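You operate a simulated robot arm through the tools that you are given. There is no shell and no other tool. Be economical: measure what you need, move in short steps, check, and stop when the job is done.

Carry out the task below with a simulated robot arm. There is one attempt and no reset: what you move stays moved.

Task
Slide the big rotor home, lock the slide and tighten the bolt.
Fine: it only goes on with the blue knob at KEY UP.

The check looks at the end state, three seconds after you hand in, the way a careful person would. Anything else that was tipped, shoved, dropped, spilled or broken makes it a failure.

Robot
A 7-joint arm with a three-finger gripper, on a carriage that runs on a rail from [-90.7, -182.9] to [19.5, 39.3] (x, y) and turns from -120 to 212 degrees about z. Base frame: it is fixed where the carriage stands at the start and does not move with it; the origin is on the floor, on the carriage's upright axis, x ahead of it, y to its left, z up. Lengths are in cm, angles in degrees, forces in N, time in s.
With the tool pointing down near the work surface it reaches from about 22 to 72 cm from the robot's upright axis, wherever it stands. Its first joint turns from -115.0 to 115.0 degrees. Places, roughly: blue knob on the shaft stand [80, 20, 100]; bolt in the big rotor [60, 30, 90]; dial of the rotor tester [90, 50, 90]; orange knob beside the slide [50, 20, 90]; orange knob on the crane box [100, 110, 90]; rotor slide [60, 30, 90]. Payload 2.69 kg.
The tool frame sits at the grasp point between the pads (the TCP): z along the fingers, y along the line on which they close. The tips reach 3 cm beyond it. Largest opening 12.8 cm; the body of the gripper starts 11.7 cm behind the TCP.
Orientation is that of the tool frame in the base frame, as a unit quaternion [w, x, y, z]. With the fingers straight down and closing along the base's y, the tool's x points along the base's -x, its y along +y and its z along -z.

Tools
- The arm moves only by the tool servo_tool. Its argument "increments" is a list of rows, each a list of 7 numbers: the finger opening in cm, from 0 to 12.8, then the shift along the tool's x, y, z in cm, then the turn, a rotation vector about the tool's x, y, z in degrees. In form: [[claw, x, y, z, ax, ay, az], ...]. A call has 1 to 12 rows; each row shifts and turns the commanded pose from where the row before left it, along the tool's axes as they then stand. Rows are played at 5 a second. More than 5 cm and 8.6 degrees between two rows, or a gripper value outside its range, and nothing of the call is played. Where a pose cannot be reached the arm comes as near as it can. A force on the tool above 40 N (or 10 N above the force at the start of the call, whichever is more), or a blocked arm, ends the call early, and 0.2 s more pass. The fingers move at their own pace and stop on an object; they squeeze with about 35 N. The grip force told is the motor's: it shows also when the fingers shut on nothing. Time passes only in rows, and 0.2 s behind the last, so rows that do not move let the fingers close. The reply holds the time, the measured pose of the TCP, the force on the tool along the base axes, the opening and the grip force, in the units named above and with some noise, with the torque about the TCP (base axes, N m) and any sound that the robot's microphone picked up, and new pictures: "pictures" is both (left out), scene, wrist or none.
- Cameras (640 x 400 px; columns grow to the right, rows downward): "scene" is now at [2.18, 19.21, 169.77]; the picture's right is [0.27, -0.96, 0.00], its down [-0.62, -0.17, -0.76] and it looks along [0.73, 0.20, -0.65] (base axes); focal length 284 px, centre (320, 200). "wrist" rides on the gripper at [5.8, 5.4, -13.1] in the tool frame; the picture's right is [-0.68, 0.74, 0.00], its down [-0.62, -0.56, -0.55] and it looks along [-0.40, -0.37, 0.84] (tool axes); focal length 234 px, centre (320, 200). There is no depth. A picture from a camera that has moved, and an enlarged one, comes with that camera's place and axes in the base frame and with its lens.
- raise_lower(by): slides the trunk up (or, below 0, down) by that many cm; the arm and the scene camera ride with it, the base frame stays. It gives what a move gives, with no picture.
- base_move(legs): drives the robot by 1 to 6 legs, each [ahead, left, turn to the left] in cm, cm and degrees, along the robot's own axes; the way and the turn of a leg run together, so that a leg with both is an arc; at most 150 cm and 180 degrees a leg. The arm and the cameras ride along, it lands a little off, and it stops where it bumps. It keeps to its track: a leg is cut to what the track allows. It gives what a move gives, and a new picture of the scene camera.
- pan_tilt(pan, tilt): turns the head with the scene camera to pan (to the left, within 155 degrees either way) and tilt (down, from -29 to 69), counted from straight ahead of the robot. It gives what a move gives, and a new picture of the scene camera.
- inspect(camera, box): a new picture of the part [left, top, right, bottom] of that camera's present view, enlarged. The clock stands still meanwhile.
- job_done(): hands the job in; it is judged then, once.

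Go step by step. Nothing tells you exact positions but the pictures and the camera data: compare them with the known pose of the tool, close in by small moves and look again before you grip or let go. The budget is 120 turns and 260 pictures, counting those below and the enlarged ones. Unless the task says otherwise, let go and move clear before handing in, and close with one line.

The tools are called after ">>>" as a command line: name --pt "numbers of a row" for each row, then --argument value for the rest, lists and objects as JSON in quotes. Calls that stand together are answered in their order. servo_tool: Moves the arm, as the interface text tells. Its arguments: {"type":"object","properties":{"increments":{"type":"array","items":{"type":"array","items":{"type":"number"}}},"pictures":{"type":"string","enum":["both","scene","wrist","none"]}},"required":["increments"]} The other tools are called the same way: raise_lower (by) slides the trunk up or down; base_move (legs) drives the base; pan_tilt (pan, tilt) turns the head that bears the scene camera; inspect (camera, box) takes an enlarged picture of a part of a camera's view; job_done () hands the job in.

At the start:

```text
time_s: 0.0
eef_pos: [39.56, 29.32, 136.45]
tool_rot: [0.0, 0.0, 1.0, 0.001]
force: [0.5, -0.4, 0.7]
ft_torque: [-0.01, 0.01, 0.0]
opening: 12.79
grasp_force: 0.0
trunk travel left (down, up): [-85.0, 14.0]
robot x, y, heading: [-0.05, -0.18, 0.2]
head pan, tilt: [15.4, 40.4]
```

scene: 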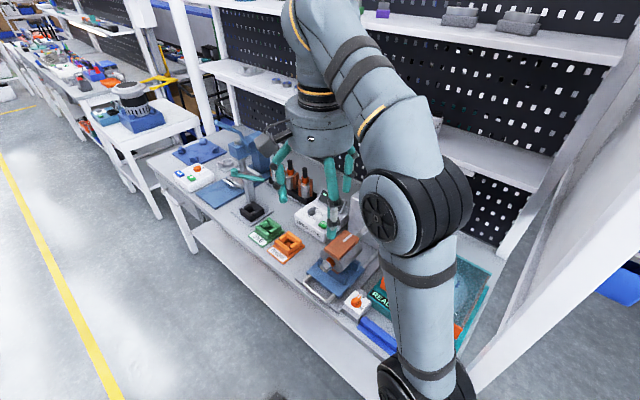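
wrist: 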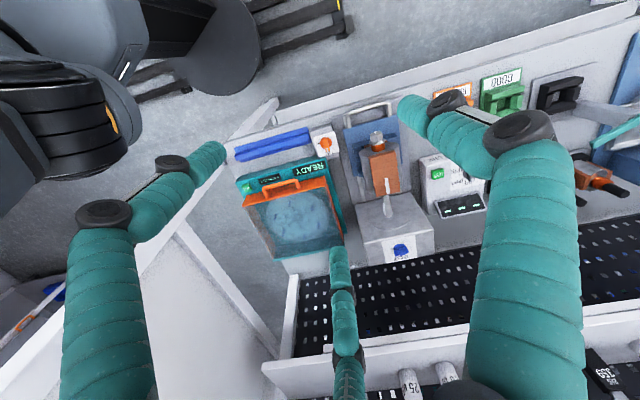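

I see a bench with a rotor slide, shaft stand with blue knob, and an orange knob beside the slide. I'll zoom in on these in both cameras first.

>>> inspect --camera "wrist" --box '[220, 90, 500, 270]'

>>> inspect --camera "scene" --box '[220, 170, 480, 340]'

```text
2.22 times, centred on (360, 180) of wrist
camera zoom: at [33.79, 34.72, 149.54], right [0.68, 0.74, 0.0], down [0.61, -0.57, 0.55], along [0.4, -0.37, -0.84], focal length 520 px, centre (231, 244)
```

zoom: 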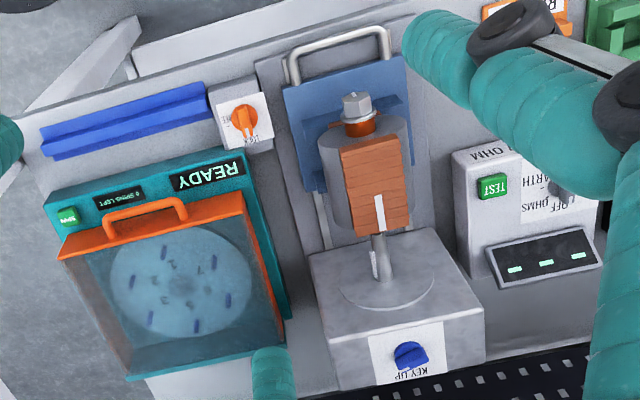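

```text
2.35 times, centred on (350, 255) of scene
camera zoom: at [2.18, 19.21, 169.77], right [0.27, -0.96, 0.0], down [-0.62, -0.17, -0.76], along [0.73, 0.2, -0.65], focal length 668 px, centre (249, 71)
```

zoom: 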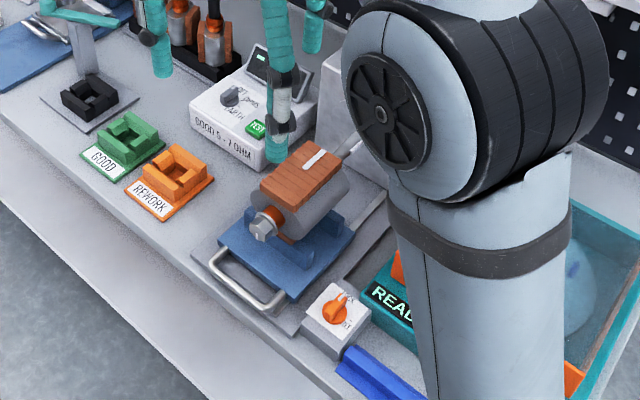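

The slide axis runs roughly along (0.9,-0.44); blue knob is near [86,18,100], out of easy reach from here. I'll drive along the rail towards its far end, turning square to the bench.

>>> base_move --legs '[[15, 30, 0], [0, 0, -26.4]]'

```text
time_s: 3.5
eef_pos: [63.38, 39.11, 136.5]
tool_rot: [0.001, 0.225, 0.974, 0.002]
force: [1.3, 0.7, 0.2]
ft_torque: [0.0, -0.02, 0.03]
opening: 12.79
grasp_force: 0.1
trunk travel left (down, up): [-85.0, 14.0]
robot x, y, heading: [14.94, 30.07, -26.1]
head pan, tilt: [15.4, 40.4]
camera scene: at [25.26, 46.36, 169.77], right [-0.18, -0.98, 0.0], down [-0.64, 0.12, -0.76], along [0.75, -0.14, -0.65], focal length 284 px, centre (320, 200)
```

scene: 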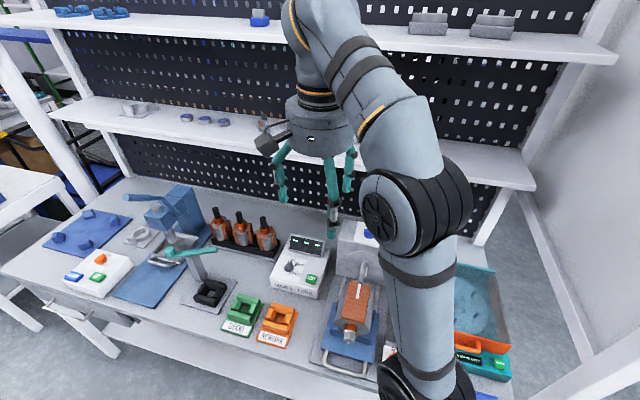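

The robot now faces the bench squarely. I'll look through the wrist camera.

>>> inspect --camera "wrist" --box '[0, 0, 640, 400]'

>>> inspect --camera "scene" --box '[300, 210, 460, 380]'

```text
1.00 times, centred on (320, 200) of wrist (not enlarged: the box is as wide or as high as the picture)
camera zoom: at [60.5, 46.46, 149.54], right [0.93, 0.36, 0.0], down [0.3, -0.78, 0.55], along [0.2, -0.51, -0.84], focal length 234 px, centre (320, 200)
```

zoom: 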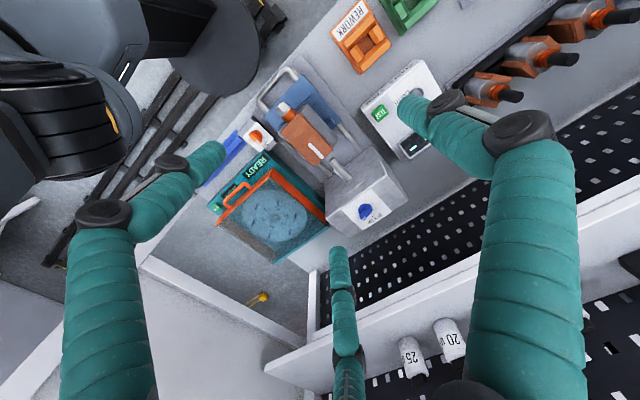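

```text
2.35 times, centred on (380, 295) of scene
camera zoom: at [25.26, 46.36, 169.77], right [-0.18, -0.98, 0.0], down [-0.64, 0.12, -0.76], along [0.75, -0.14, -0.65], focal length 668 px, centre (179, -24)
```

zoom: 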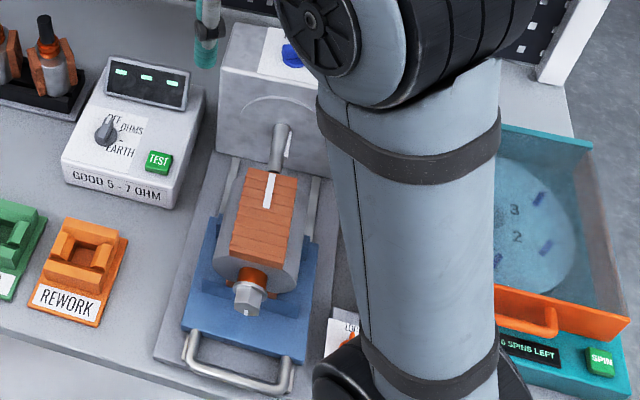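

The key on the shaft seems to point sideways, so the knob needs turning. A shelf edge (z≈126) is just behind the knob, so I'll tilt the tool forward, close the fingers partly and get a closer look.

>>> servo_tool --pt "4 0 0 0 0 -8 0" --pt "4 0 0 0 0 -8 0" --pt "4 0 0 0 0 -8 0" --pt "4 0 0 0 0 -8 0" --pt "4 0 -4 3 0 0 0" --pt "4 0 -4 3 0 0 0" --pt "4 0 -1 4 0 0 0" --pt "4 0 0 4 0 0 0" --pt "4 0 0 0 0 0 0"

```text
time_s: 5.5
eef_pos: [66.06, 27.84, 124.63]
tool_rot: [0.269, 0.218, 0.936, -0.061]
force: [0.2, 0.4, 0.6]
ft_torque: [-0.02, -0.04, 0.01]
opening: 4.01
grasp_force: 0.2
trunk travel left (down, up): [-85.0, 14.0]
robot x, y, heading: [15.2, 29.86, -25.9]
head pan, tilt: [15.4, 40.4]
camera scene: at [25.11, 46.47, 169.77], right [-0.18, -0.98, 0.0], down [-0.64, 0.12, -0.76], along [0.75, -0.14, -0.65], focal length 284 px, centre (320, 200)
camera wrist: at [57.78, 37.87, 132.61], right [0.84, 0.41, 0.36], down [-0.04, -0.61, 0.79], along [0.54, -0.68, -0.5], focal length 234 px, centre (320, 200)
```

scene: 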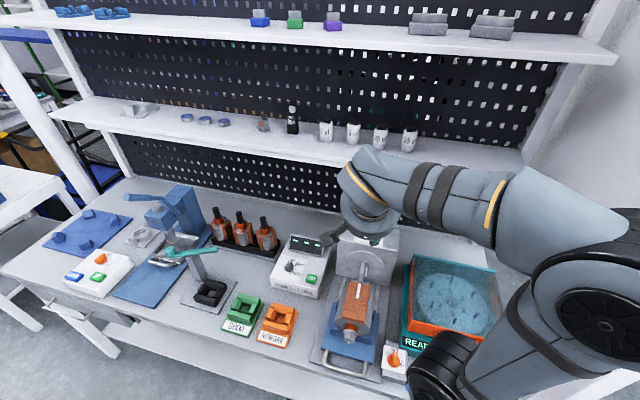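
wrist: 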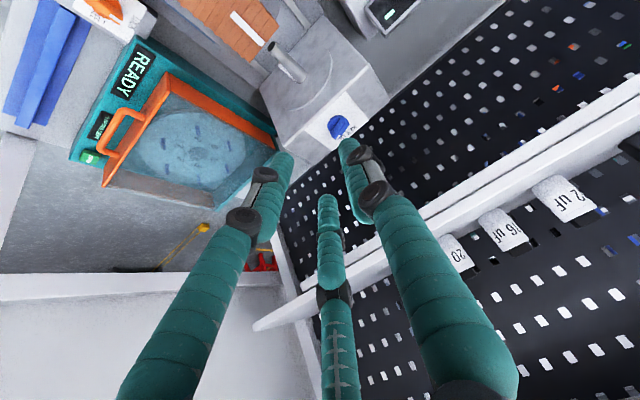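

The view is clear now. Zooming in on the rotor, knobs and stand.

>>> inspect --camera "scene" --box '[315, 270, 415, 380]'

>>> inspect --camera "wrist" --box '[220, 0, 400, 150]'

```text
3.64 times, centred on (365, 325) of scene
camera zoom: at [25.11, 46.47, 169.77], right [-0.18, -0.98, 0.0], down [-0.64, 0.12, -0.76], along [0.75, -0.14, -0.65], focal length 1032 px, centre (156, -254)
```

zoom: 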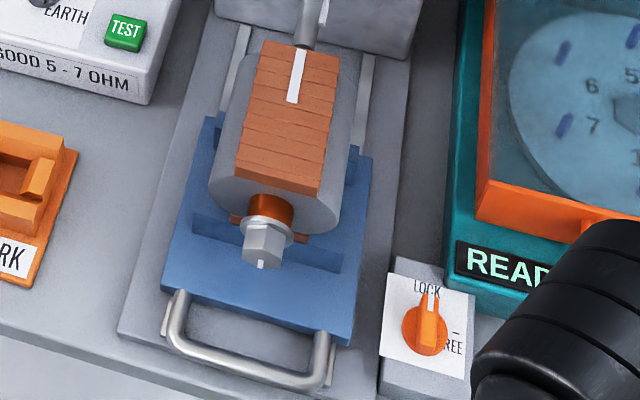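

```text
2.67 times, centred on (310, 75) of wrist
camera zoom: at [57.78, 37.87, 132.61], right [0.84, 0.41, 0.36], down [-0.04, -0.61, 0.79], along [0.54, -0.68, -0.5], focal length 624 px, centre (347, 533)
```

zoom: 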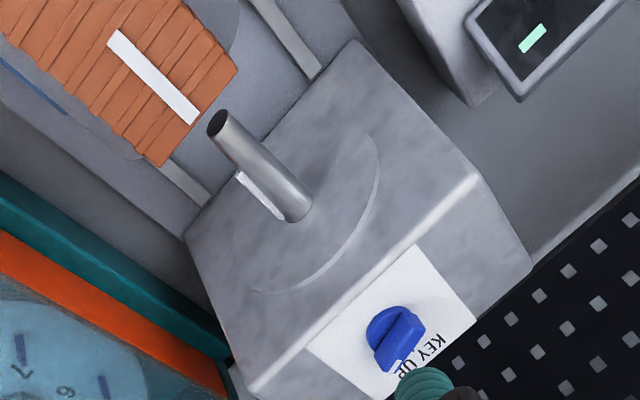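

The orange knob points at LOCK, and the key strip on the shaft is on its right side. I'll shift the tool left to see the blue knob in both views.

>>> servo_tool --pt "4 2 4 -2 0 0 0" --pt "4 2 4 -2 0 0 0" --pt "4 1 4 -2 0 0 0" --pt "4 0 4 0 0 0 0" --pt "4 0 4 0 0 0 0"

>>> inspect --camera "scene" --box '[330, 210, 410, 260]'

>>> inspect --camera "scene" --box '[370, 330, 420, 370]'

```text
time_s: 6.7
eef_pos: [68.38, 49.32, 126.9]
tool_rot: [0.268, 0.217, 0.937, -0.061]
force: [0.6, 0.2, 0.1]
ft_torque: [-0.04, 0.01, -0.05]
opening: 4.02
grasp_force: 0.1
trunk travel left (down, up): [-85.0, 14.0]
robot x, y, heading: [14.86, 30.26, -25.9]
head pan, tilt: [15.4, 40.4]
camera scene: at [25.32, 46.63, 169.73], right [-0.18, -0.98, 0.0], down [-0.64, 0.12, -0.76], along [0.75, -0.14, -0.65], focal length 284 px, centre (320, 200)
camera wrist: at [60.02, 59.35, 134.98], right [0.84, 0.41, 0.36], down [-0.04, -0.61, 0.79], along [0.54, -0.68, -0.49], focal length 234 px, centre (320, 200)
```

scene: 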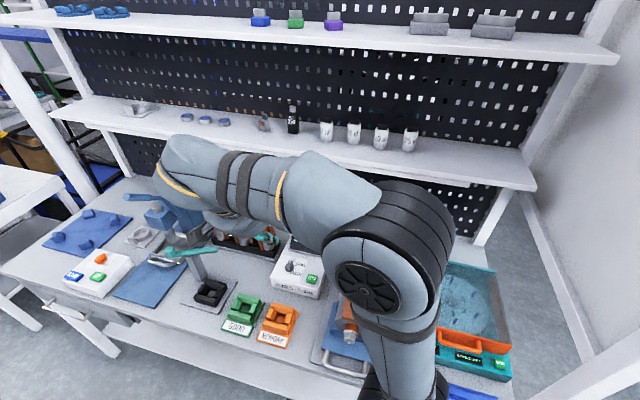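
wrist: 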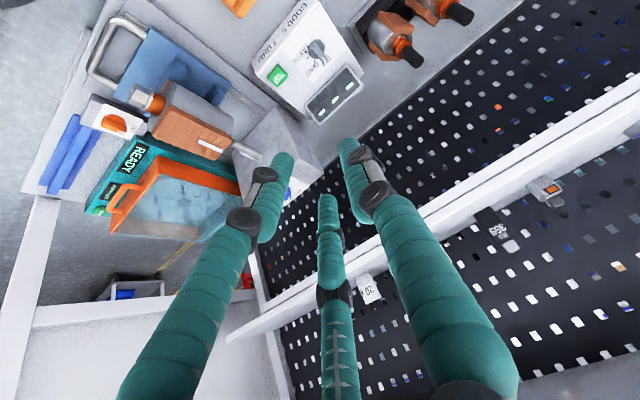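

```text
8.00 times, centred on (370, 235) of scene
camera zoom: at [25.32, 46.63, 169.73], right [-0.18, -0.98, 0.0], down [-0.64, 0.12, -0.76], along [0.75, -0.14, -0.65], focal length 2270 px, centre (-80, -80)
```

zoom: 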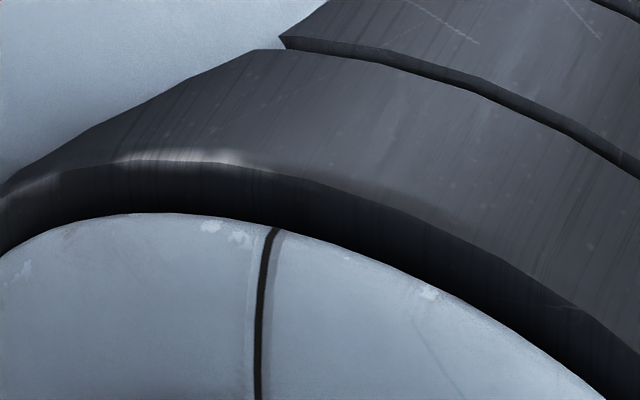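

```text
10.00 times, centred on (395, 350) of scene
camera zoom: at [25.32, 46.63, 169.73], right [-0.18, -0.98, 0.0], down [-0.64, 0.12, -0.76], along [0.75, -0.14, -0.65], focal length 2838 px, centre (-430, -1300)
```

zoom: 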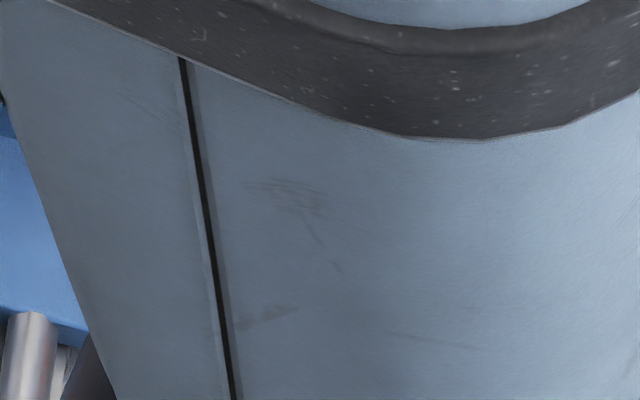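

The arm blocks more from the left; I'll go right instead.

>>> servo_tool --pt "4 0 -4.5 0 0 0 0" --pt "4 0 -4.5 0 0 0 0" --pt "4 0 -4.5 0 0 0 0" --pt "4 0 -4.5 0 0 0 0" --pt "4 0 -4.5 0 0 0 0" --pt "4 0 -4.5 0 0 0 0" --pt "4 0 -4.5 0 0 0 0" --pt "4 0 -4.5 0 0 0 0" --pt "4 0 0 0 0 0 0"

>>> inspect --camera "scene" --box '[330, 210, 410, 260]'

>>> inspect --camera "scene" --box '[370, 330, 420, 370]'

```text
time_s: 8.7
eef_pos: [52.77, 16.8, 126.91]
tool_rot: [0.268, 0.215, 0.937, -0.06]
force: [1.0, 0.9, -0.6]
ft_torque: [-0.03, 0.05, -0.02]
opening: 4.02
grasp_force: 0.1
trunk travel left (down, up): [-85.0, 14.0]
robot x, y, heading: [15.19, 29.88, -25.9]
head pan, tilt: [15.4, 40.4]
camera scene: at [25.49, 46.53, 169.73], right [-0.18, -0.98, 0.0], down [-0.64, 0.12, -0.76], along [0.75, -0.14, -0.65], focal length 284 px, centre (320, 200)
camera wrist: at [44.38, 26.85, 134.97], right [0.84, 0.41, 0.36], down [-0.04, -0.61, 0.79], along [0.54, -0.68, -0.5], focal length 234 px, centre (320, 200)
```

scene: 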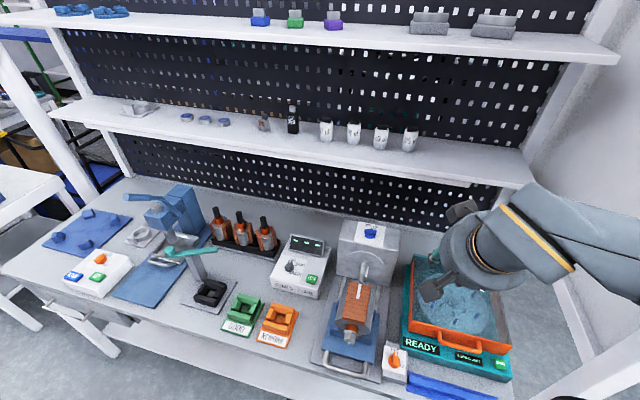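
wrist: 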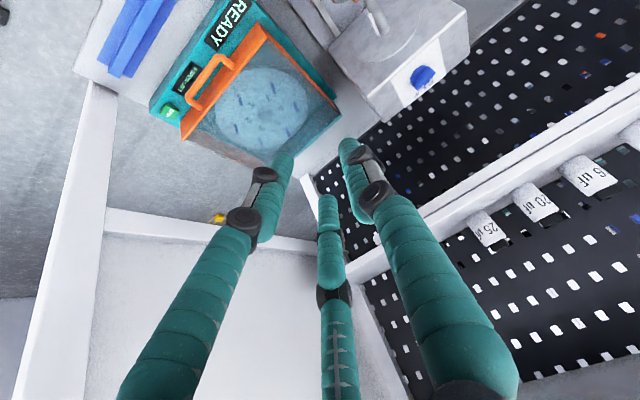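

```text
8.00 times, centred on (370, 235) of scene
camera zoom: at [25.49, 46.53, 169.73], right [-0.18, -0.98, 0.0], down [-0.64, 0.12, -0.76], along [0.75, -0.14, -0.65], focal length 2270 px, centre (-80, -80)
```

zoom: 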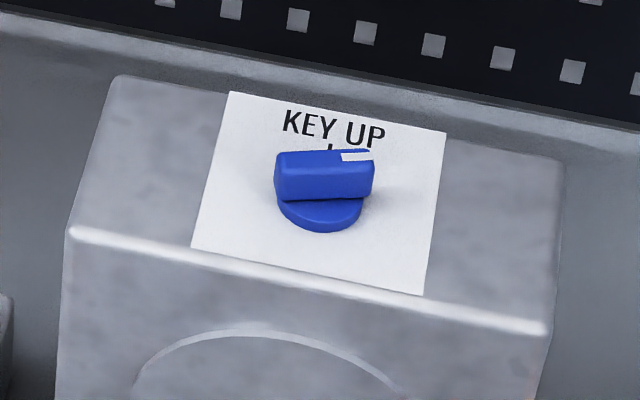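

```text
10.00 times, centred on (395, 350) of scene
camera zoom: at [25.49, 46.53, 169.73], right [-0.18, -0.98, 0.0], down [-0.64, 0.12, -0.76], along [0.75, -0.14, -0.65], focal length 2838 px, centre (-430, -1300)
```

zoom: 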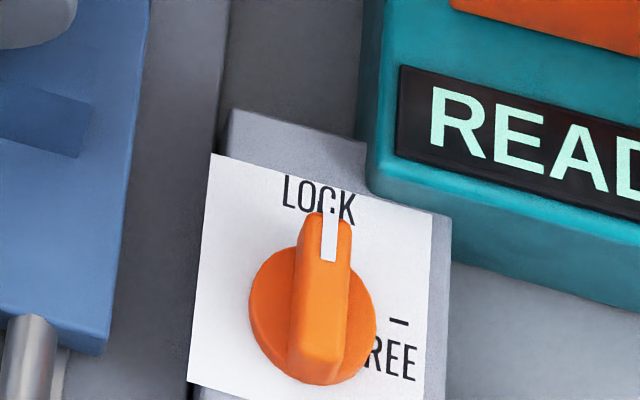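

Clear: the blue knob's pointer faces right and must turn 90° CCW to KEY UP; the orange knob is at LOCK and must go CW to FREE first. I put the blue knob at about [81.2,20.2,105]; I'll close the fingers and hover in front of its pointer end to push it round.

>>> servo_tool --pt "0 -1.43 2.3 3.72 0 0 0" --pt "0 -1.43 2.3 3.72 0 0 0" --pt "0 -1.43 2.3 3.72 0 0 0" --pt "0 -1.43 2.3 3.72 0 0 0" --pt "0 -1.43 2.3 3.72 0 0 0" --pt "0 -1.43 2.3 3.0 0 0 0" --pt "0 0 0 0 0 0 0" --pt "0 0 0 0 0 0 0"

>>> inspect --camera "wrist" --box '[230, 100, 430, 250]'

>>> inspect --camera "scene" --box '[320, 190, 420, 270]'

```text
time_s: 10.5
eef_pos: [75.48, 20.94, 113.05]
tool_rot: [0.269, 0.217, 0.937, -0.06]
force: [0.1, 0.3, -0.2]
ft_torque: [-0.01, 0.01, 0.01]
opening: 0.21
grasp_force: 31.5
trunk travel left (down, up): [-85.0, 14.0]
robot x, y, heading: [14.85, 30.02, -25.9]
head pan, tilt: [15.4, 40.4]
camera scene: at [25.38, 46.42, 169.75], right [-0.18, -0.98, 0.0], down [-0.64, 0.12, -0.76], along [0.75, -0.14, -0.65], focal length 284 px, centre (320, 200)
camera wrist: at [67.13, 30.92, 121.18], right [0.84, 0.41, 0.36], down [-0.04, -0.61, 0.79], along [0.54, -0.68, -0.5], focal length 234 px, centre (320, 200)
```

scene: 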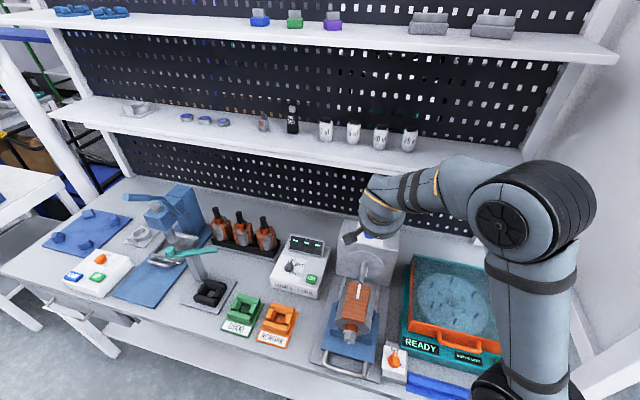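
wrist: 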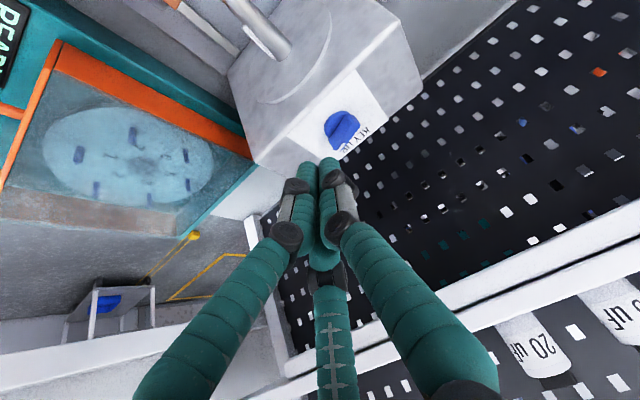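

```text
2.67 times, centred on (330, 175) of wrist
camera zoom: at [67.13, 30.92, 121.18], right [0.84, 0.41, 0.36], down [-0.04, -0.61, 0.79], along [0.54, -0.68, -0.5], focal length 624 px, centre (293, 267)
```

zoom: 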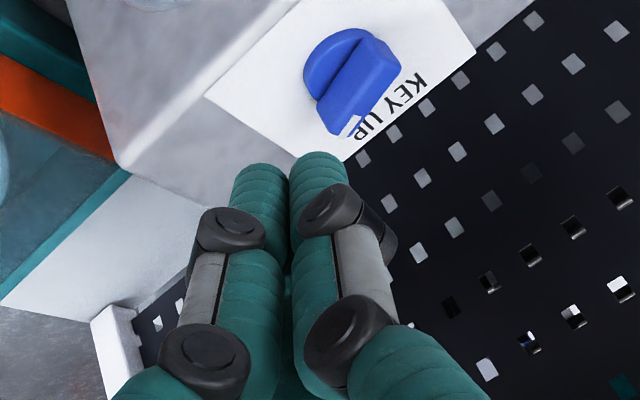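

```text
5.00 times, centred on (370, 230) of scene
camera zoom: at [25.38, 46.42, 169.75], right [-0.18, -0.98, 0.0], down [-0.64, 0.12, -0.76], along [0.75, -0.14, -0.65], focal length 1419 px, centre (70, 50)
```

zoom: 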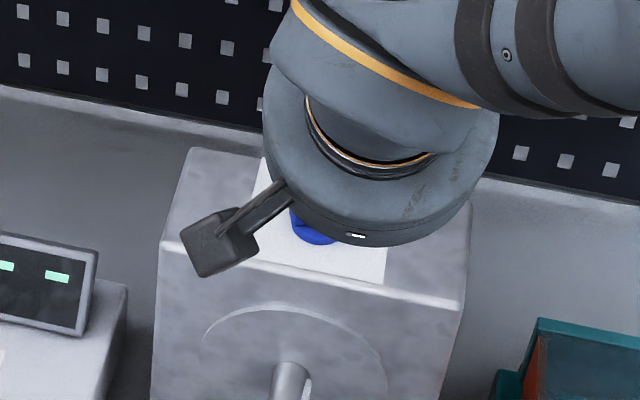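

Fingertips are just in front and above of the pointer end. I lower them beside the bar.

>>> servo_tool --pt "0 0.8 0 2.8 0 0 0" --pt "0 0.76 0 2.7 0 0 0" --pt "0 0 0 0 0 0 0" --pictures "none"

>>> inspect --camera "wrist" --box '[250, 100, 410, 200]'

>>> inspect --camera "scene" --box '[320, 190, 420, 270]'

```text
time_s: 11.3
eef_pos: [76.69, 20.15, 107.63]
tool_rot: [0.268, 0.217, 0.937, -0.06]
force: [0.0, -0.1, -0.8]
ft_torque: [0.0, -0.01, -0.04]
opening: 0.22
grasp_force: 31.4
trunk travel left (down, up): [-85.0, 14.0]
robot x, y, heading: [15.18, 30.11, -25.9]
head pan, tilt: [15.4, 40.4]
```

```text
4.00 times, centred on (330, 150) of wrist
camera zoom: at [68.39, 30.18, 115.72], right [0.84, 0.41, 0.36], down [-0.04, -0.61, 0.79], along [0.54, -0.68, -0.5], focal length 937 px, centre (280, 400)
```

zoom: 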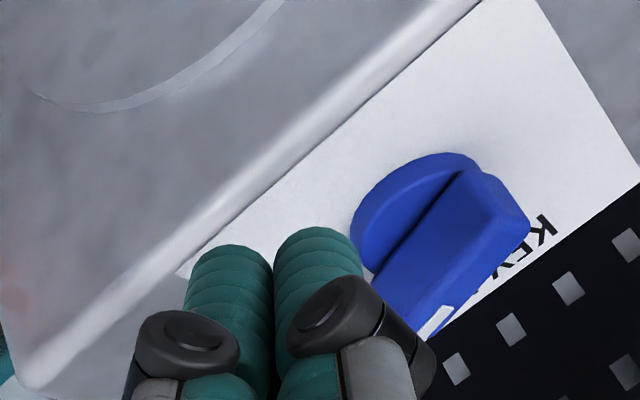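

```text
5.00 times, centred on (370, 230) of scene
camera zoom: at [25.21, 46.4, 169.77], right [-0.18, -0.98, 0.0], down [-0.64, 0.12, -0.76], along [0.75, -0.14, -0.65], focal length 1419 px, centre (70, 50)
```

zoom: 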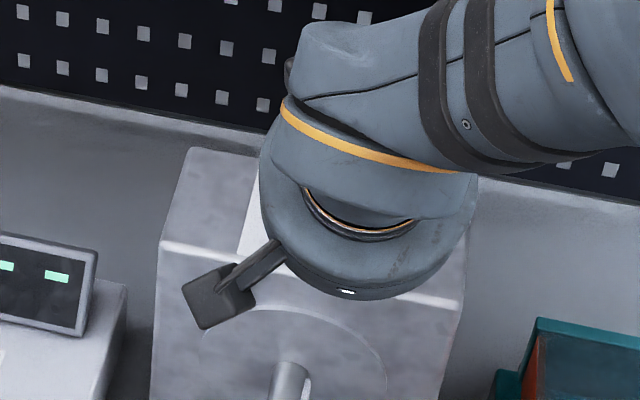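

The fingertips stand beside the bar near its pointer end. I push forward 3 cm.

>>> servo_tool --pt "0 -0.85 0 0.53 0 0 0" --pt "0 -0.85 0 0.53 0 0 0" --pt "0 -0.85 0 0.53 0 0 0" --pt "0 0 0 0 0 0 0" --pictures "none"

>>> inspect --camera "wrist" --box '[250, 100, 410, 200]'

```text
time_s: 12.3
eef_pos: [79.35, 18.81, 107.78]
tool_rot: [0.269, 0.217, 0.936, -0.061]
force: [0.0, 0.6, 0.3]
ft_torque: [-0.02, 0.03, -0.02]
opening: 0.21
grasp_force: 31.5
trunk travel left (down, up): [-85.0, 14.0]
robot x, y, heading: [14.99, 30.24, -26.1]
head pan, tilt: [15.4, 40.4]
```

```text
4.00 times, centred on (330, 150) of wrist
camera zoom: at [71.12, 28.89, 115.74], right [0.84, 0.41, 0.36], down [-0.04, -0.61, 0.79], along [0.54, -0.68, -0.5], focal length 937 px, centre (280, 400)
```

zoom: 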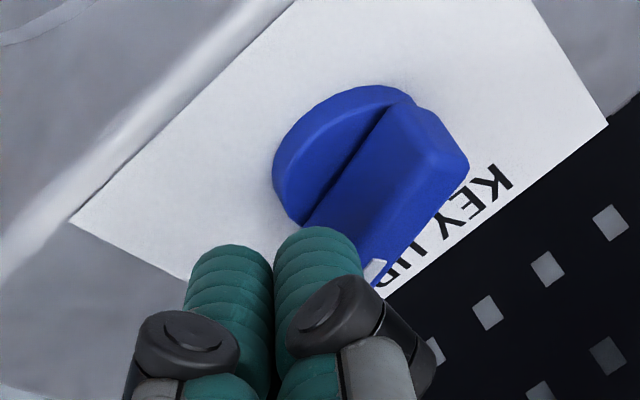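

Little rotation yet; I keep pushing.

>>> servo_tool --pt "0 -0.85 0 0.53 0 0 0" --pt "0 -0.85 0 0.53 0 0 0" --pt "0 0 0 0 0 0 0" --pictures "none"

>>> inspect --camera "wrist" --box '[250, 100, 410, 200]'

```text
time_s: 13.1
eef_pos: [81.37, 18.01, 107.68]
tool_rot: [0.269, 0.216, 0.937, -0.061]
force: [-0.6, -0.8, 0.4]
ft_torque: [0.02, -0.01, 0.02]
opening: 0.19
grasp_force: 31.6
trunk travel left (down, up): [-85.0, 14.0]
robot x, y, heading: [14.74, 30.35, -25.9]
head pan, tilt: [15.4, 40.4]
```

```text
4.00 times, centred on (330, 150) of wrist
camera zoom: at [72.94, 28.04, 115.73], right [0.84, 0.41, 0.36], down [-0.04, -0.61, 0.79], along [0.54, -0.68, -0.5], focal length 937 px, centre (280, 400)
```

zoom: 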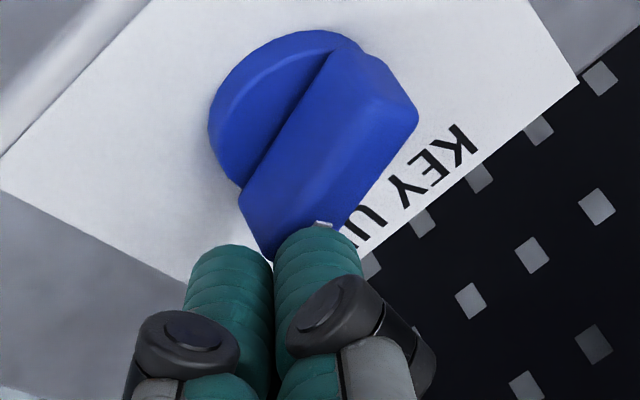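

The tips slid just over the bar (its top is near z≈104). I back off, lower 2 cm, and push again.

>>> servo_tool --pt "0 2.1 0 -1.3 0 0 0" --pt "0 2.1 0 -1.3 0 0 0" --pt "0 1.06 0 1.7 0 0 0" --pt "0 0 0 0 0 0 0" --pictures "none"

>>> inspect --camera "wrist" --box '[250, 100, 410, 200]'

```text
time_s: 14.1
eef_pos: [76.83, 20.2, 105.71]
tool_rot: [0.27, 0.216, 0.936, -0.061]
force: [-0.5, 0.4, -0.4]
ft_torque: [-0.02, 0.01, 0.01]
opening: 0.21
grasp_force: 31.5
trunk travel left (down, up): [-85.0, 14.0]
robot x, y, heading: [14.88, 30.16, -25.8]
head pan, tilt: [15.4, 40.4]
```

```text
4.00 times, centred on (330, 150) of wrist
camera zoom: at [68.45, 30.28, 113.74], right [0.84, 0.41, 0.36], down [-0.04, -0.61, 0.79], along [0.54, -0.68, -0.5], focal length 937 px, centre (280, 400)
```

zoom: 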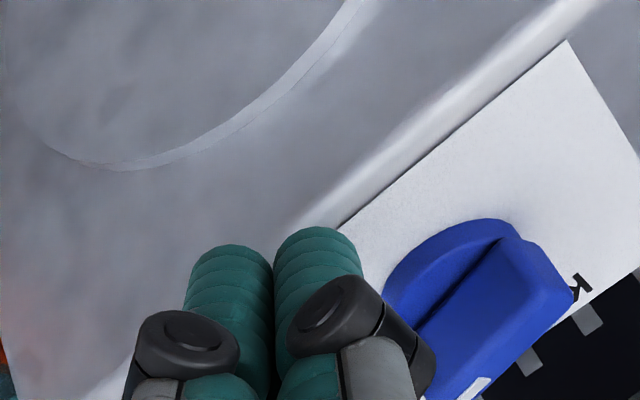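

>>> servo_tool --pt "0 -0.85 0 0.53 0 0 0" --pt "0 -0.85 0 0.53 0 0 0" --pt "0 -0.85 0 0.53 0 0 0" --pt "0 -0.42 0 0.26 0 0 0" --pictures "none"

>>> inspect --camera "wrist" --box '[250, 100, 410, 200]'

```text
time_s: 15.1
eef_pos: [79.92, 18.59, 105.75]
tool_rot: [0.269, 0.217, 0.936, -0.061]
force: [-3.1, 1.7, 1.5]
ft_torque: [0.03, 0.04, 0.03]
opening: 0.58
grasp_force: 31.6
trunk travel left (down, up): [-85.0, 14.0]
robot x, y, heading: [14.97, 30.0, -26.0]
head pan, tilt: [15.4, 40.4]
```

```text
4.00 times, centred on (330, 150) of wrist
camera zoom: at [71.59, 28.63, 113.76], right [0.84, 0.41, 0.36], down [-0.04, -0.61, 0.79], along [0.54, -0.68, -0.5], focal length 937 px, centre (280, 400)
```

zoom: 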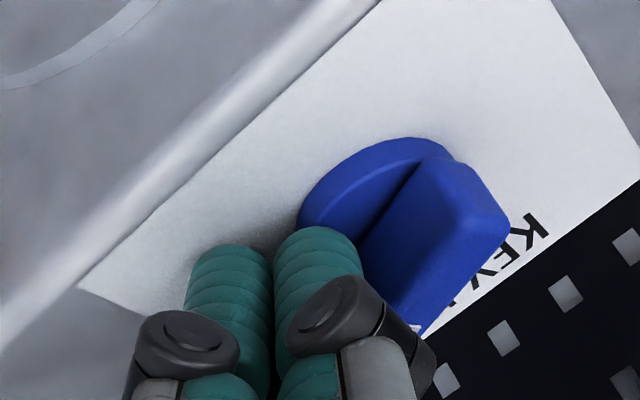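

Contact is made and the bar begins to turn. Continue.

>>> servo_tool --pt "0 -0.42 0 0.26 0 0 0" --pt "0 -0.42 0 0.26 0 0 0" --pt "0 -0.42 0 0.26 0 0 0" --pt "0 -0.42 0 0.26 0 0 0" --pictures "none"

>>> inspect --camera "wrist" --box '[250, 100, 410, 200]'

```text
time_s: 16.1
eef_pos: [81.65, 17.46, 105.93]
tool_rot: [0.271, 0.218, 0.936, -0.06]
force: [-8.3, -5.8, 8.5]
ft_torque: [-0.02, 0.03, 0.05]
opening: 0.2
grasp_force: 31.5
trunk travel left (down, up): [-85.0, 14.0]
robot x, y, heading: [14.68, 29.93, -26.0]
head pan, tilt: [15.4, 40.4]
```

```text
4.00 times, centred on (330, 150) of wrist
camera zoom: at [73.24, 27.55, 113.86], right [0.84, 0.41, 0.36], down [-0.05, -0.61, 0.79], along [0.54, -0.68, -0.49], focal length 937 px, centre (280, 400)
```

zoom: 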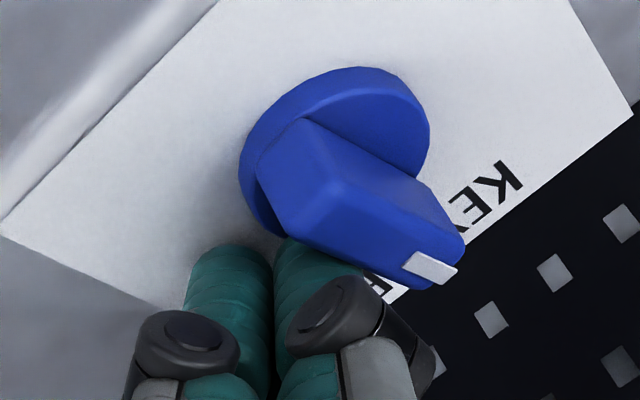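

The bar now lies nearly toward KEY UP. I'll back off and check.

>>> servo_tool --pt "0 0 -1 0 0 0 0" --pt "0 0.5 -1.5 -2 0 0 0" --pt "0 0 -3 -4 0 0 0" --pt "0 0 -4 -3 0 0 0" --pt "0 0 -4 -3 0 0 0" --pt "0 0 -4 -3 0 0 0" --pt "4 0 -4 0 0 0 0" --pt "4 0 0 0 0 0 0" --pictures "wrist"

>>> inspect --camera "scene" --box '[330, 210, 410, 290]'

```text
time_s: 17.9
eef_pos: [64.84, 2.06, 118.09]
tool_rot: [0.268, 0.217, 0.937, -0.061]
force: [-0.4, 0.3, -0.6]
ft_torque: [-0.04, 0.01, 0.01]
opening: 4.0
grasp_force: 0.0
trunk travel left (down, up): [-85.0, 14.0]
robot x, y, heading: [14.81, 30.15, -26.1]
head pan, tilt: [15.4, 40.4]
camera wrist: at [56.4, 12.11, 126.16], right [0.84, 0.41, 0.36], down [-0.04, -0.61, 0.79], along [0.54, -0.68, -0.5], focal length 234 px, centre (320, 200)
```

wrist: 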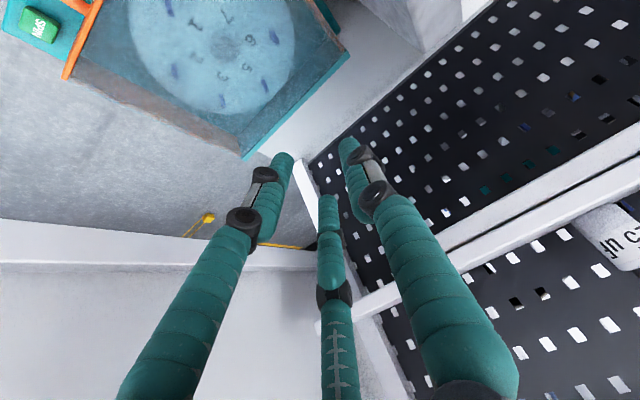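

```text
5.00 times, centred on (370, 250) of scene
camera zoom: at [25.28, 46.53, 169.75], right [-0.18, -0.98, 0.0], down [-0.64, 0.12, -0.76], along [0.75, -0.14, -0.65], focal length 1419 px, centre (70, -50)
```

zoom: 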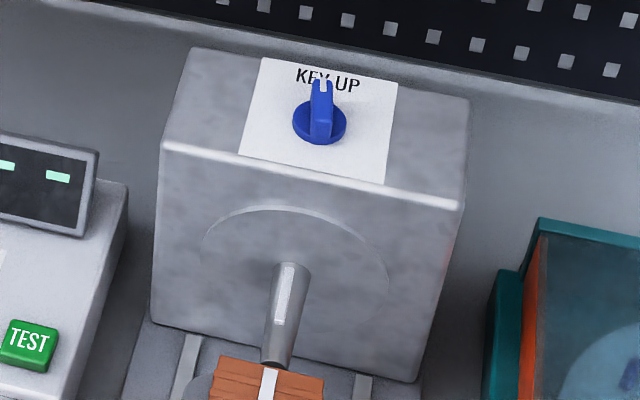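

The key is up on the shaft. I'll check the exact angle closely.

>>> inspect --camera "scene" --box '[375, 218, 401, 242]'

>>> inspect --camera "scene" --box '[360, 250, 400, 300]'

```text
16.00 times, centred on (388, 230) of scene
camera zoom: at [25.28, 46.53, 169.75], right [-0.18, -0.98, 0.0], down [-0.64, 0.12, -0.76], along [0.75, -0.14, -0.65], focal length 4541 px, centre (-768, -280)
```

zoom: 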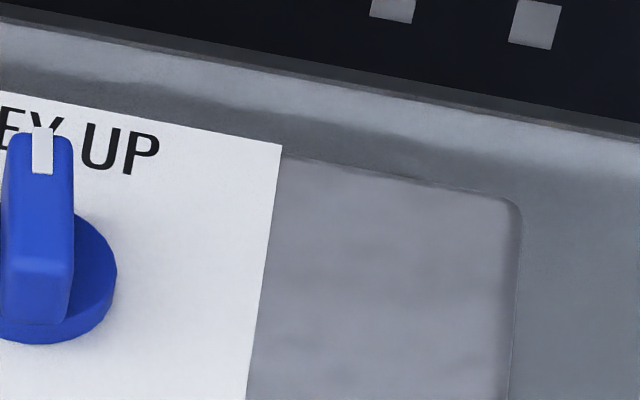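

```text
8.00 times, centred on (380, 275) of scene
camera zoom: at [25.28, 46.53, 169.75], right [-0.18, -0.98, 0.0], down [-0.64, 0.12, -0.76], along [0.75, -0.14, -0.65], focal length 2270 px, centre (-160, -400)
```

zoom: 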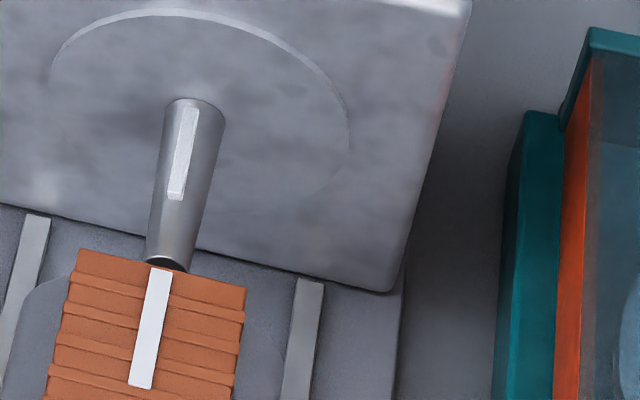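

About 6° past the mark, I judge. I'll straddle the bar with open fingers and clamp square to align it exactly.

>>> servo_tool --pt "5 0.2 4 0 0 0 0" --pt "5 0.2 4 0 0 0 0" --pt "5 0.2 4 1 0 0 0" --pt "5 0.2 4 1 0 0 0" --pt "5 0.2 4 1.8 0 0 0" --pt "5 0.27 3.8 2 0 0 0" --pt "5 0 0 0 0 0 0" --pictures "none"

>>> inspect --camera "wrist" --box '[220, 60, 420, 220]'

```text
time_s: 19.5
eef_pos: [76.97, 22.4, 112.49]
tool_rot: [0.269, 0.217, 0.936, -0.06]
force: [0.4, -0.4, 0.4]
ft_torque: [0.03, -0.04, 0.04]
opening: 5.0
grasp_force: 0.0
trunk travel left (down, up): [-85.0, 14.0]
robot x, y, heading: [14.96, 29.7, -26.0]
head pan, tilt: [15.4, 40.4]
```

```text
2.50 times, centred on (320, 140) of wrist
camera zoom: at [68.61, 32.43, 120.6], right [0.84, 0.41, 0.36], down [-0.04, -0.61, 0.79], along [0.54, -0.68, -0.5], focal length 585 px, centre (320, 350)
```

zoom: 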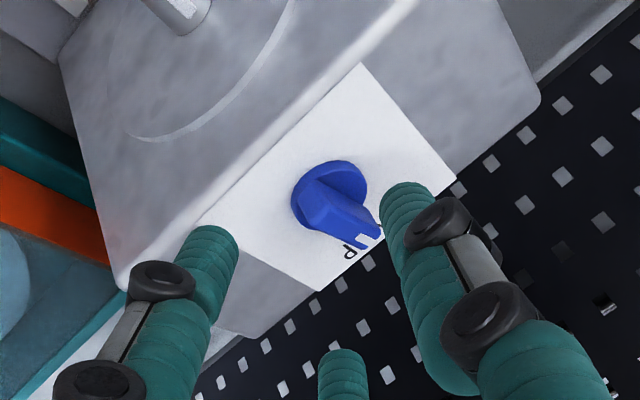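

Aligned over the knob. Advance and clamp.

>>> servo_tool --pt "5 0 0 3 0 0 0" --pt "5 0 0 3 0 0 0" --pt "5 0 0 2 0 0 0" --pt "5 0 0 0 0 0 0" --pt "1 0 0 0 0 0 0" --pt "0 0 0 0 0 0 0" --pt "0 0 0 0 0 0 0" --pt "0 0 0 0 0 0 0" --pictures "none"

>>> inspect --camera "wrist" --box '[220, 60, 420, 220]'

```text
time_s: 20.5
eef_pos: [80.18, 20.88, 106.46]
tool_rot: [0.274, 0.216, 0.935, -0.062]
force: [-27.3, 5.1, 33.4]
ft_torque: [-0.41, 1.72, -0.32]
opening: 6.08
grasp_force: 7.0
trunk travel left (down, up): [-85.0, 14.0]
robot x, y, heading: [14.79, 30.14, -25.8]
head pan, tilt: [15.4, 40.4]
stopped in row 4: the force on the tool passed its limit at 50 N (the readings are from after the stop); the commanded pose is now the measured one
```

```text
2.50 times, centred on (320, 140) of wrist
camera zoom: at [71.68, 30.99, 114.41], right [0.84, 0.41, 0.37], down [-0.05, -0.61, 0.79], along [0.55, -0.68, -0.49], focal length 585 px, centre (320, 350)
```

zoom: 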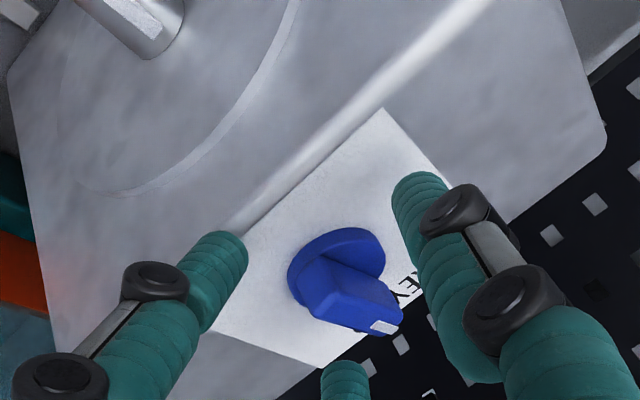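

The tips touched the stand or the knob's collar; I back off 1 cm and close there.

>>> servo_tool --pt "5 0 0 -1 0 0 0" --pt "5 0 0 0 0 0 0" --pictures "none"

>>> inspect --camera "wrist" --box '[220, 60, 420, 220]'

```text
time_s: 21.1
eef_pos: [80.28, 20.95, 106.83]
tool_rot: [0.271, 0.217, 0.936, -0.061]
force: [-3.7, -1.4, 8.4]
ft_torque: [-0.18, 0.33, -0.02]
opening: 5.02
grasp_force: 0.0
trunk travel left (down, up): [-85.0, 14.0]
robot x, y, heading: [15.05, 30.16, -26.1]
head pan, tilt: [15.4, 40.4]
```

```text
2.50 times, centred on (320, 140) of wrist
camera zoom: at [71.92, 31.02, 114.75], right [0.84, 0.41, 0.36], down [-0.04, -0.61, 0.79], along [0.55, -0.68, -0.49], focal length 585 px, centre (320, 350)
```

zoom: 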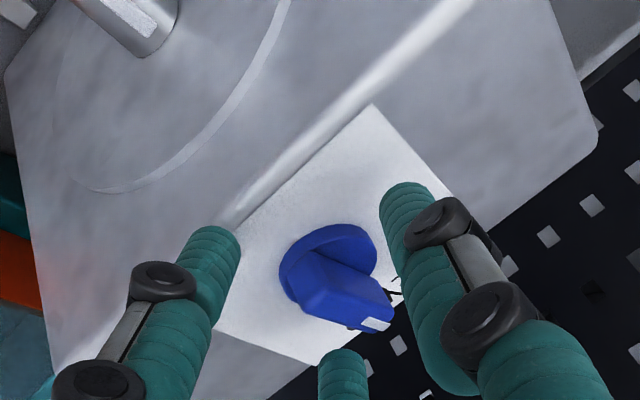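

>>> servo_tool --pt "5 0 0 -0.3 0 0 0" --pt "2 0 0 0 0 0 0" --pt "0 0 0 0 0 0 0" --pt "0 0 0 0 0 0 0" --pt "0 0 0 0 0 0 0" --pictures "none"

>>> inspect --camera "wrist" --box '[220, 60, 420, 220]'

```text
time_s: 22.3
eef_pos: [80.23, 20.82, 106.88]
tool_rot: [0.27, 0.218, 0.936, -0.062]
force: [0.9, -7.2, 6.0]
ft_torque: [-0.19, -0.17, -0.16]
opening: 1.51
grasp_force: 28.2
trunk travel left (down, up): [-85.0, 14.0]
robot x, y, heading: [14.6, 29.79, -26.2]
head pan, tilt: [15.4, 40.4]
```

```text
2.50 times, centred on (320, 140) of wrist
camera zoom: at [71.88, 30.89, 115.03], right [0.84, 0.41, 0.36], down [-0.05, -0.61, 0.79], along [0.54, -0.68, -0.49], focal length 585 px, centre (320, 350)
```

zoom: 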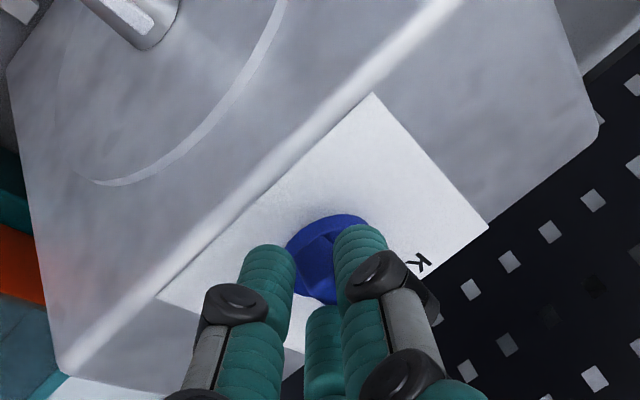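

Clamped on the bar (1.5 cm) and thereby squared. Release, back off and verify.

>>> servo_tool --pt "2.5 0 0 0 0 0 0" --pt "5 0 0 0 0 0 0" --pt "5 0 0 -3 0 0 0" --pt "5 0 0 -4 0 0 0" --pt "5 0 -3 -3 0 0 0" --pt "5 0 -4 -3 0 0 0" --pt "5 0 -4 -2 0 0 0" --pt "5 0 -4.5 0 0 0 0" --pt "5 0 -4.5 0 0 0 0" --pt "5 0 -4.5 0 0 0 0" --pictures "none"

>>> inspect --camera "scene" --box '[345, 210, 415, 260]'

>>> inspect --camera "scene" --box '[310, 290, 430, 390]'

```text
time_s: 24.5
eef_pos: [62.15, 2.47, 119.61]
tool_rot: [0.271, 0.217, 0.936, -0.06]
force: [0.3, -0.6, 0.0]
ft_torque: [0.05, -0.03, 0.0]
opening: 4.99
grasp_force: 0.1
trunk travel left (down, up): [-85.0, 14.0]
robot x, y, heading: [15.08, 30.19, -25.9]
head pan, tilt: [15.4, 40.4]
```

```text
8.00 times, centred on (380, 235) of scene
camera zoom: at [25.09, 46.11, 169.8], right [-0.18, -0.98, 0.0], down [-0.64, 0.12, -0.76], along [0.75, -0.14, -0.65], focal length 2270 px, centre (-160, -80)
```

zoom: 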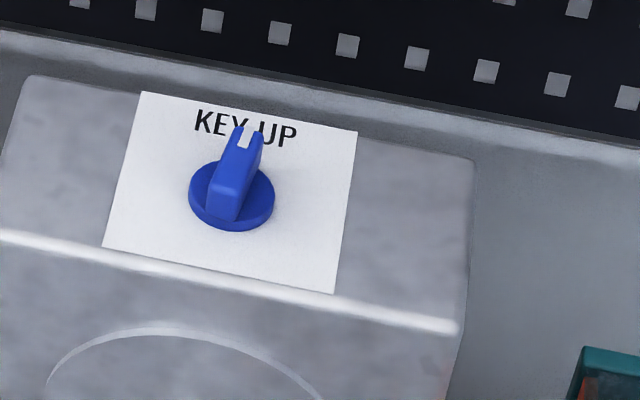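

```text
4.00 times, centred on (370, 340) of scene
camera zoom: at [25.09, 46.11, 169.8], right [-0.18, -0.98, 0.0], down [-0.64, 0.12, -0.76], along [0.75, -0.14, -0.65], focal length 1135 px, centre (120, -360)
```

zoom: 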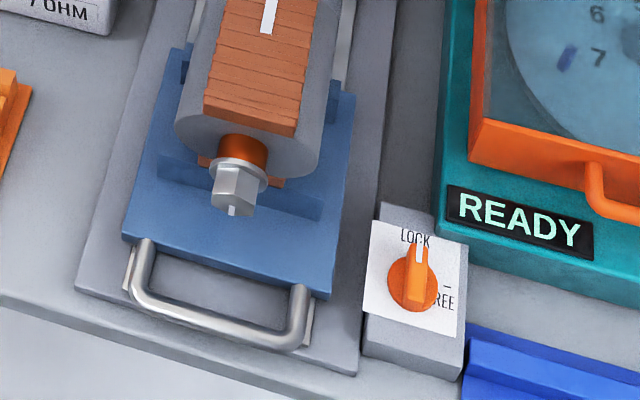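

Blue knob is now square at KEY UP. Next the orange knob at about [50.1,21.9,90]: straighten the tool and hover above it.

>>> servo_tool --pt "5 0 0 -2 0 8 0" --pt "5 0 0 0 0 8 0" --pt "5 0 0 0 0 8 0" --pt "5 0 0 0 0 8 0" --pt "5 3.2 1.9 0.5 0 0 0" --pt "5 3.2 2 2 0 0 0" --pt "5 3.2 2 3 0 0 0" --pt "5 3.2 2 3 0 0 0" --pt "5 3.2 2 3 0 0 0" --pt "5 2.3 2.2 3 0 0 0" --pt "5 0 0 3 0 0 0" --pt "5 0 0 0 0 0 0"

>>> inspect --camera "wrist" --box '[200, 80, 440, 260]'

```text
time_s: 27.1
eef_pos: [50.18, 21.79, 103.68]
tool_rot: [0.001, 0.226, 0.974, 0.001]
force: [-0.6, -0.3, 0.4]
ft_torque: [0.08, 0.01, 0.0]
opening: 5.01
grasp_force: 0.1
trunk travel left (down, up): [-85.0, 14.0]
robot x, y, heading: [15.22, 29.95, -26.1]
head pan, tilt: [15.4, 40.4]
camera scene: at [25.15, 46.15, 169.79], right [-0.18, -0.98, 0.0], down [-0.64, 0.12, -0.76], along [0.75, -0.14, -0.65], focal length 284 px, centre (320, 200)
camera wrist: at [47.24, 29.16, 116.83], right [0.93, 0.36, 0.0], down [0.3, -0.78, 0.55], along [0.2, -0.51, -0.84], focal length 234 px, centre (320, 200)
```

scene: 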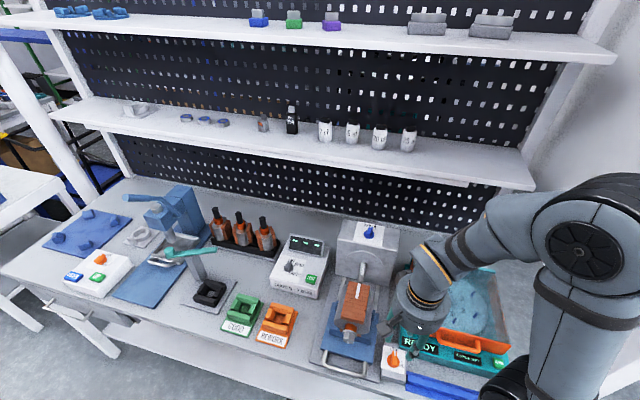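
wrist: 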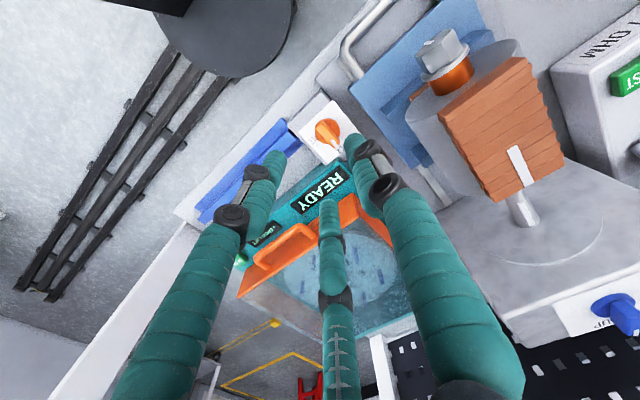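

```text
2.22 times, centred on (320, 170) of wrist
camera zoom: at [47.24, 29.16, 116.83], right [0.93, 0.36, 0.0], down [0.3, -0.78, 0.55], along [0.2, -0.51, -0.84], focal length 520 px, centre (320, 267)
```

zoom: 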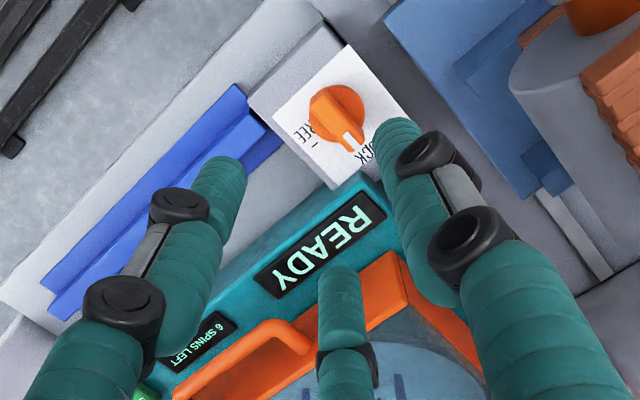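

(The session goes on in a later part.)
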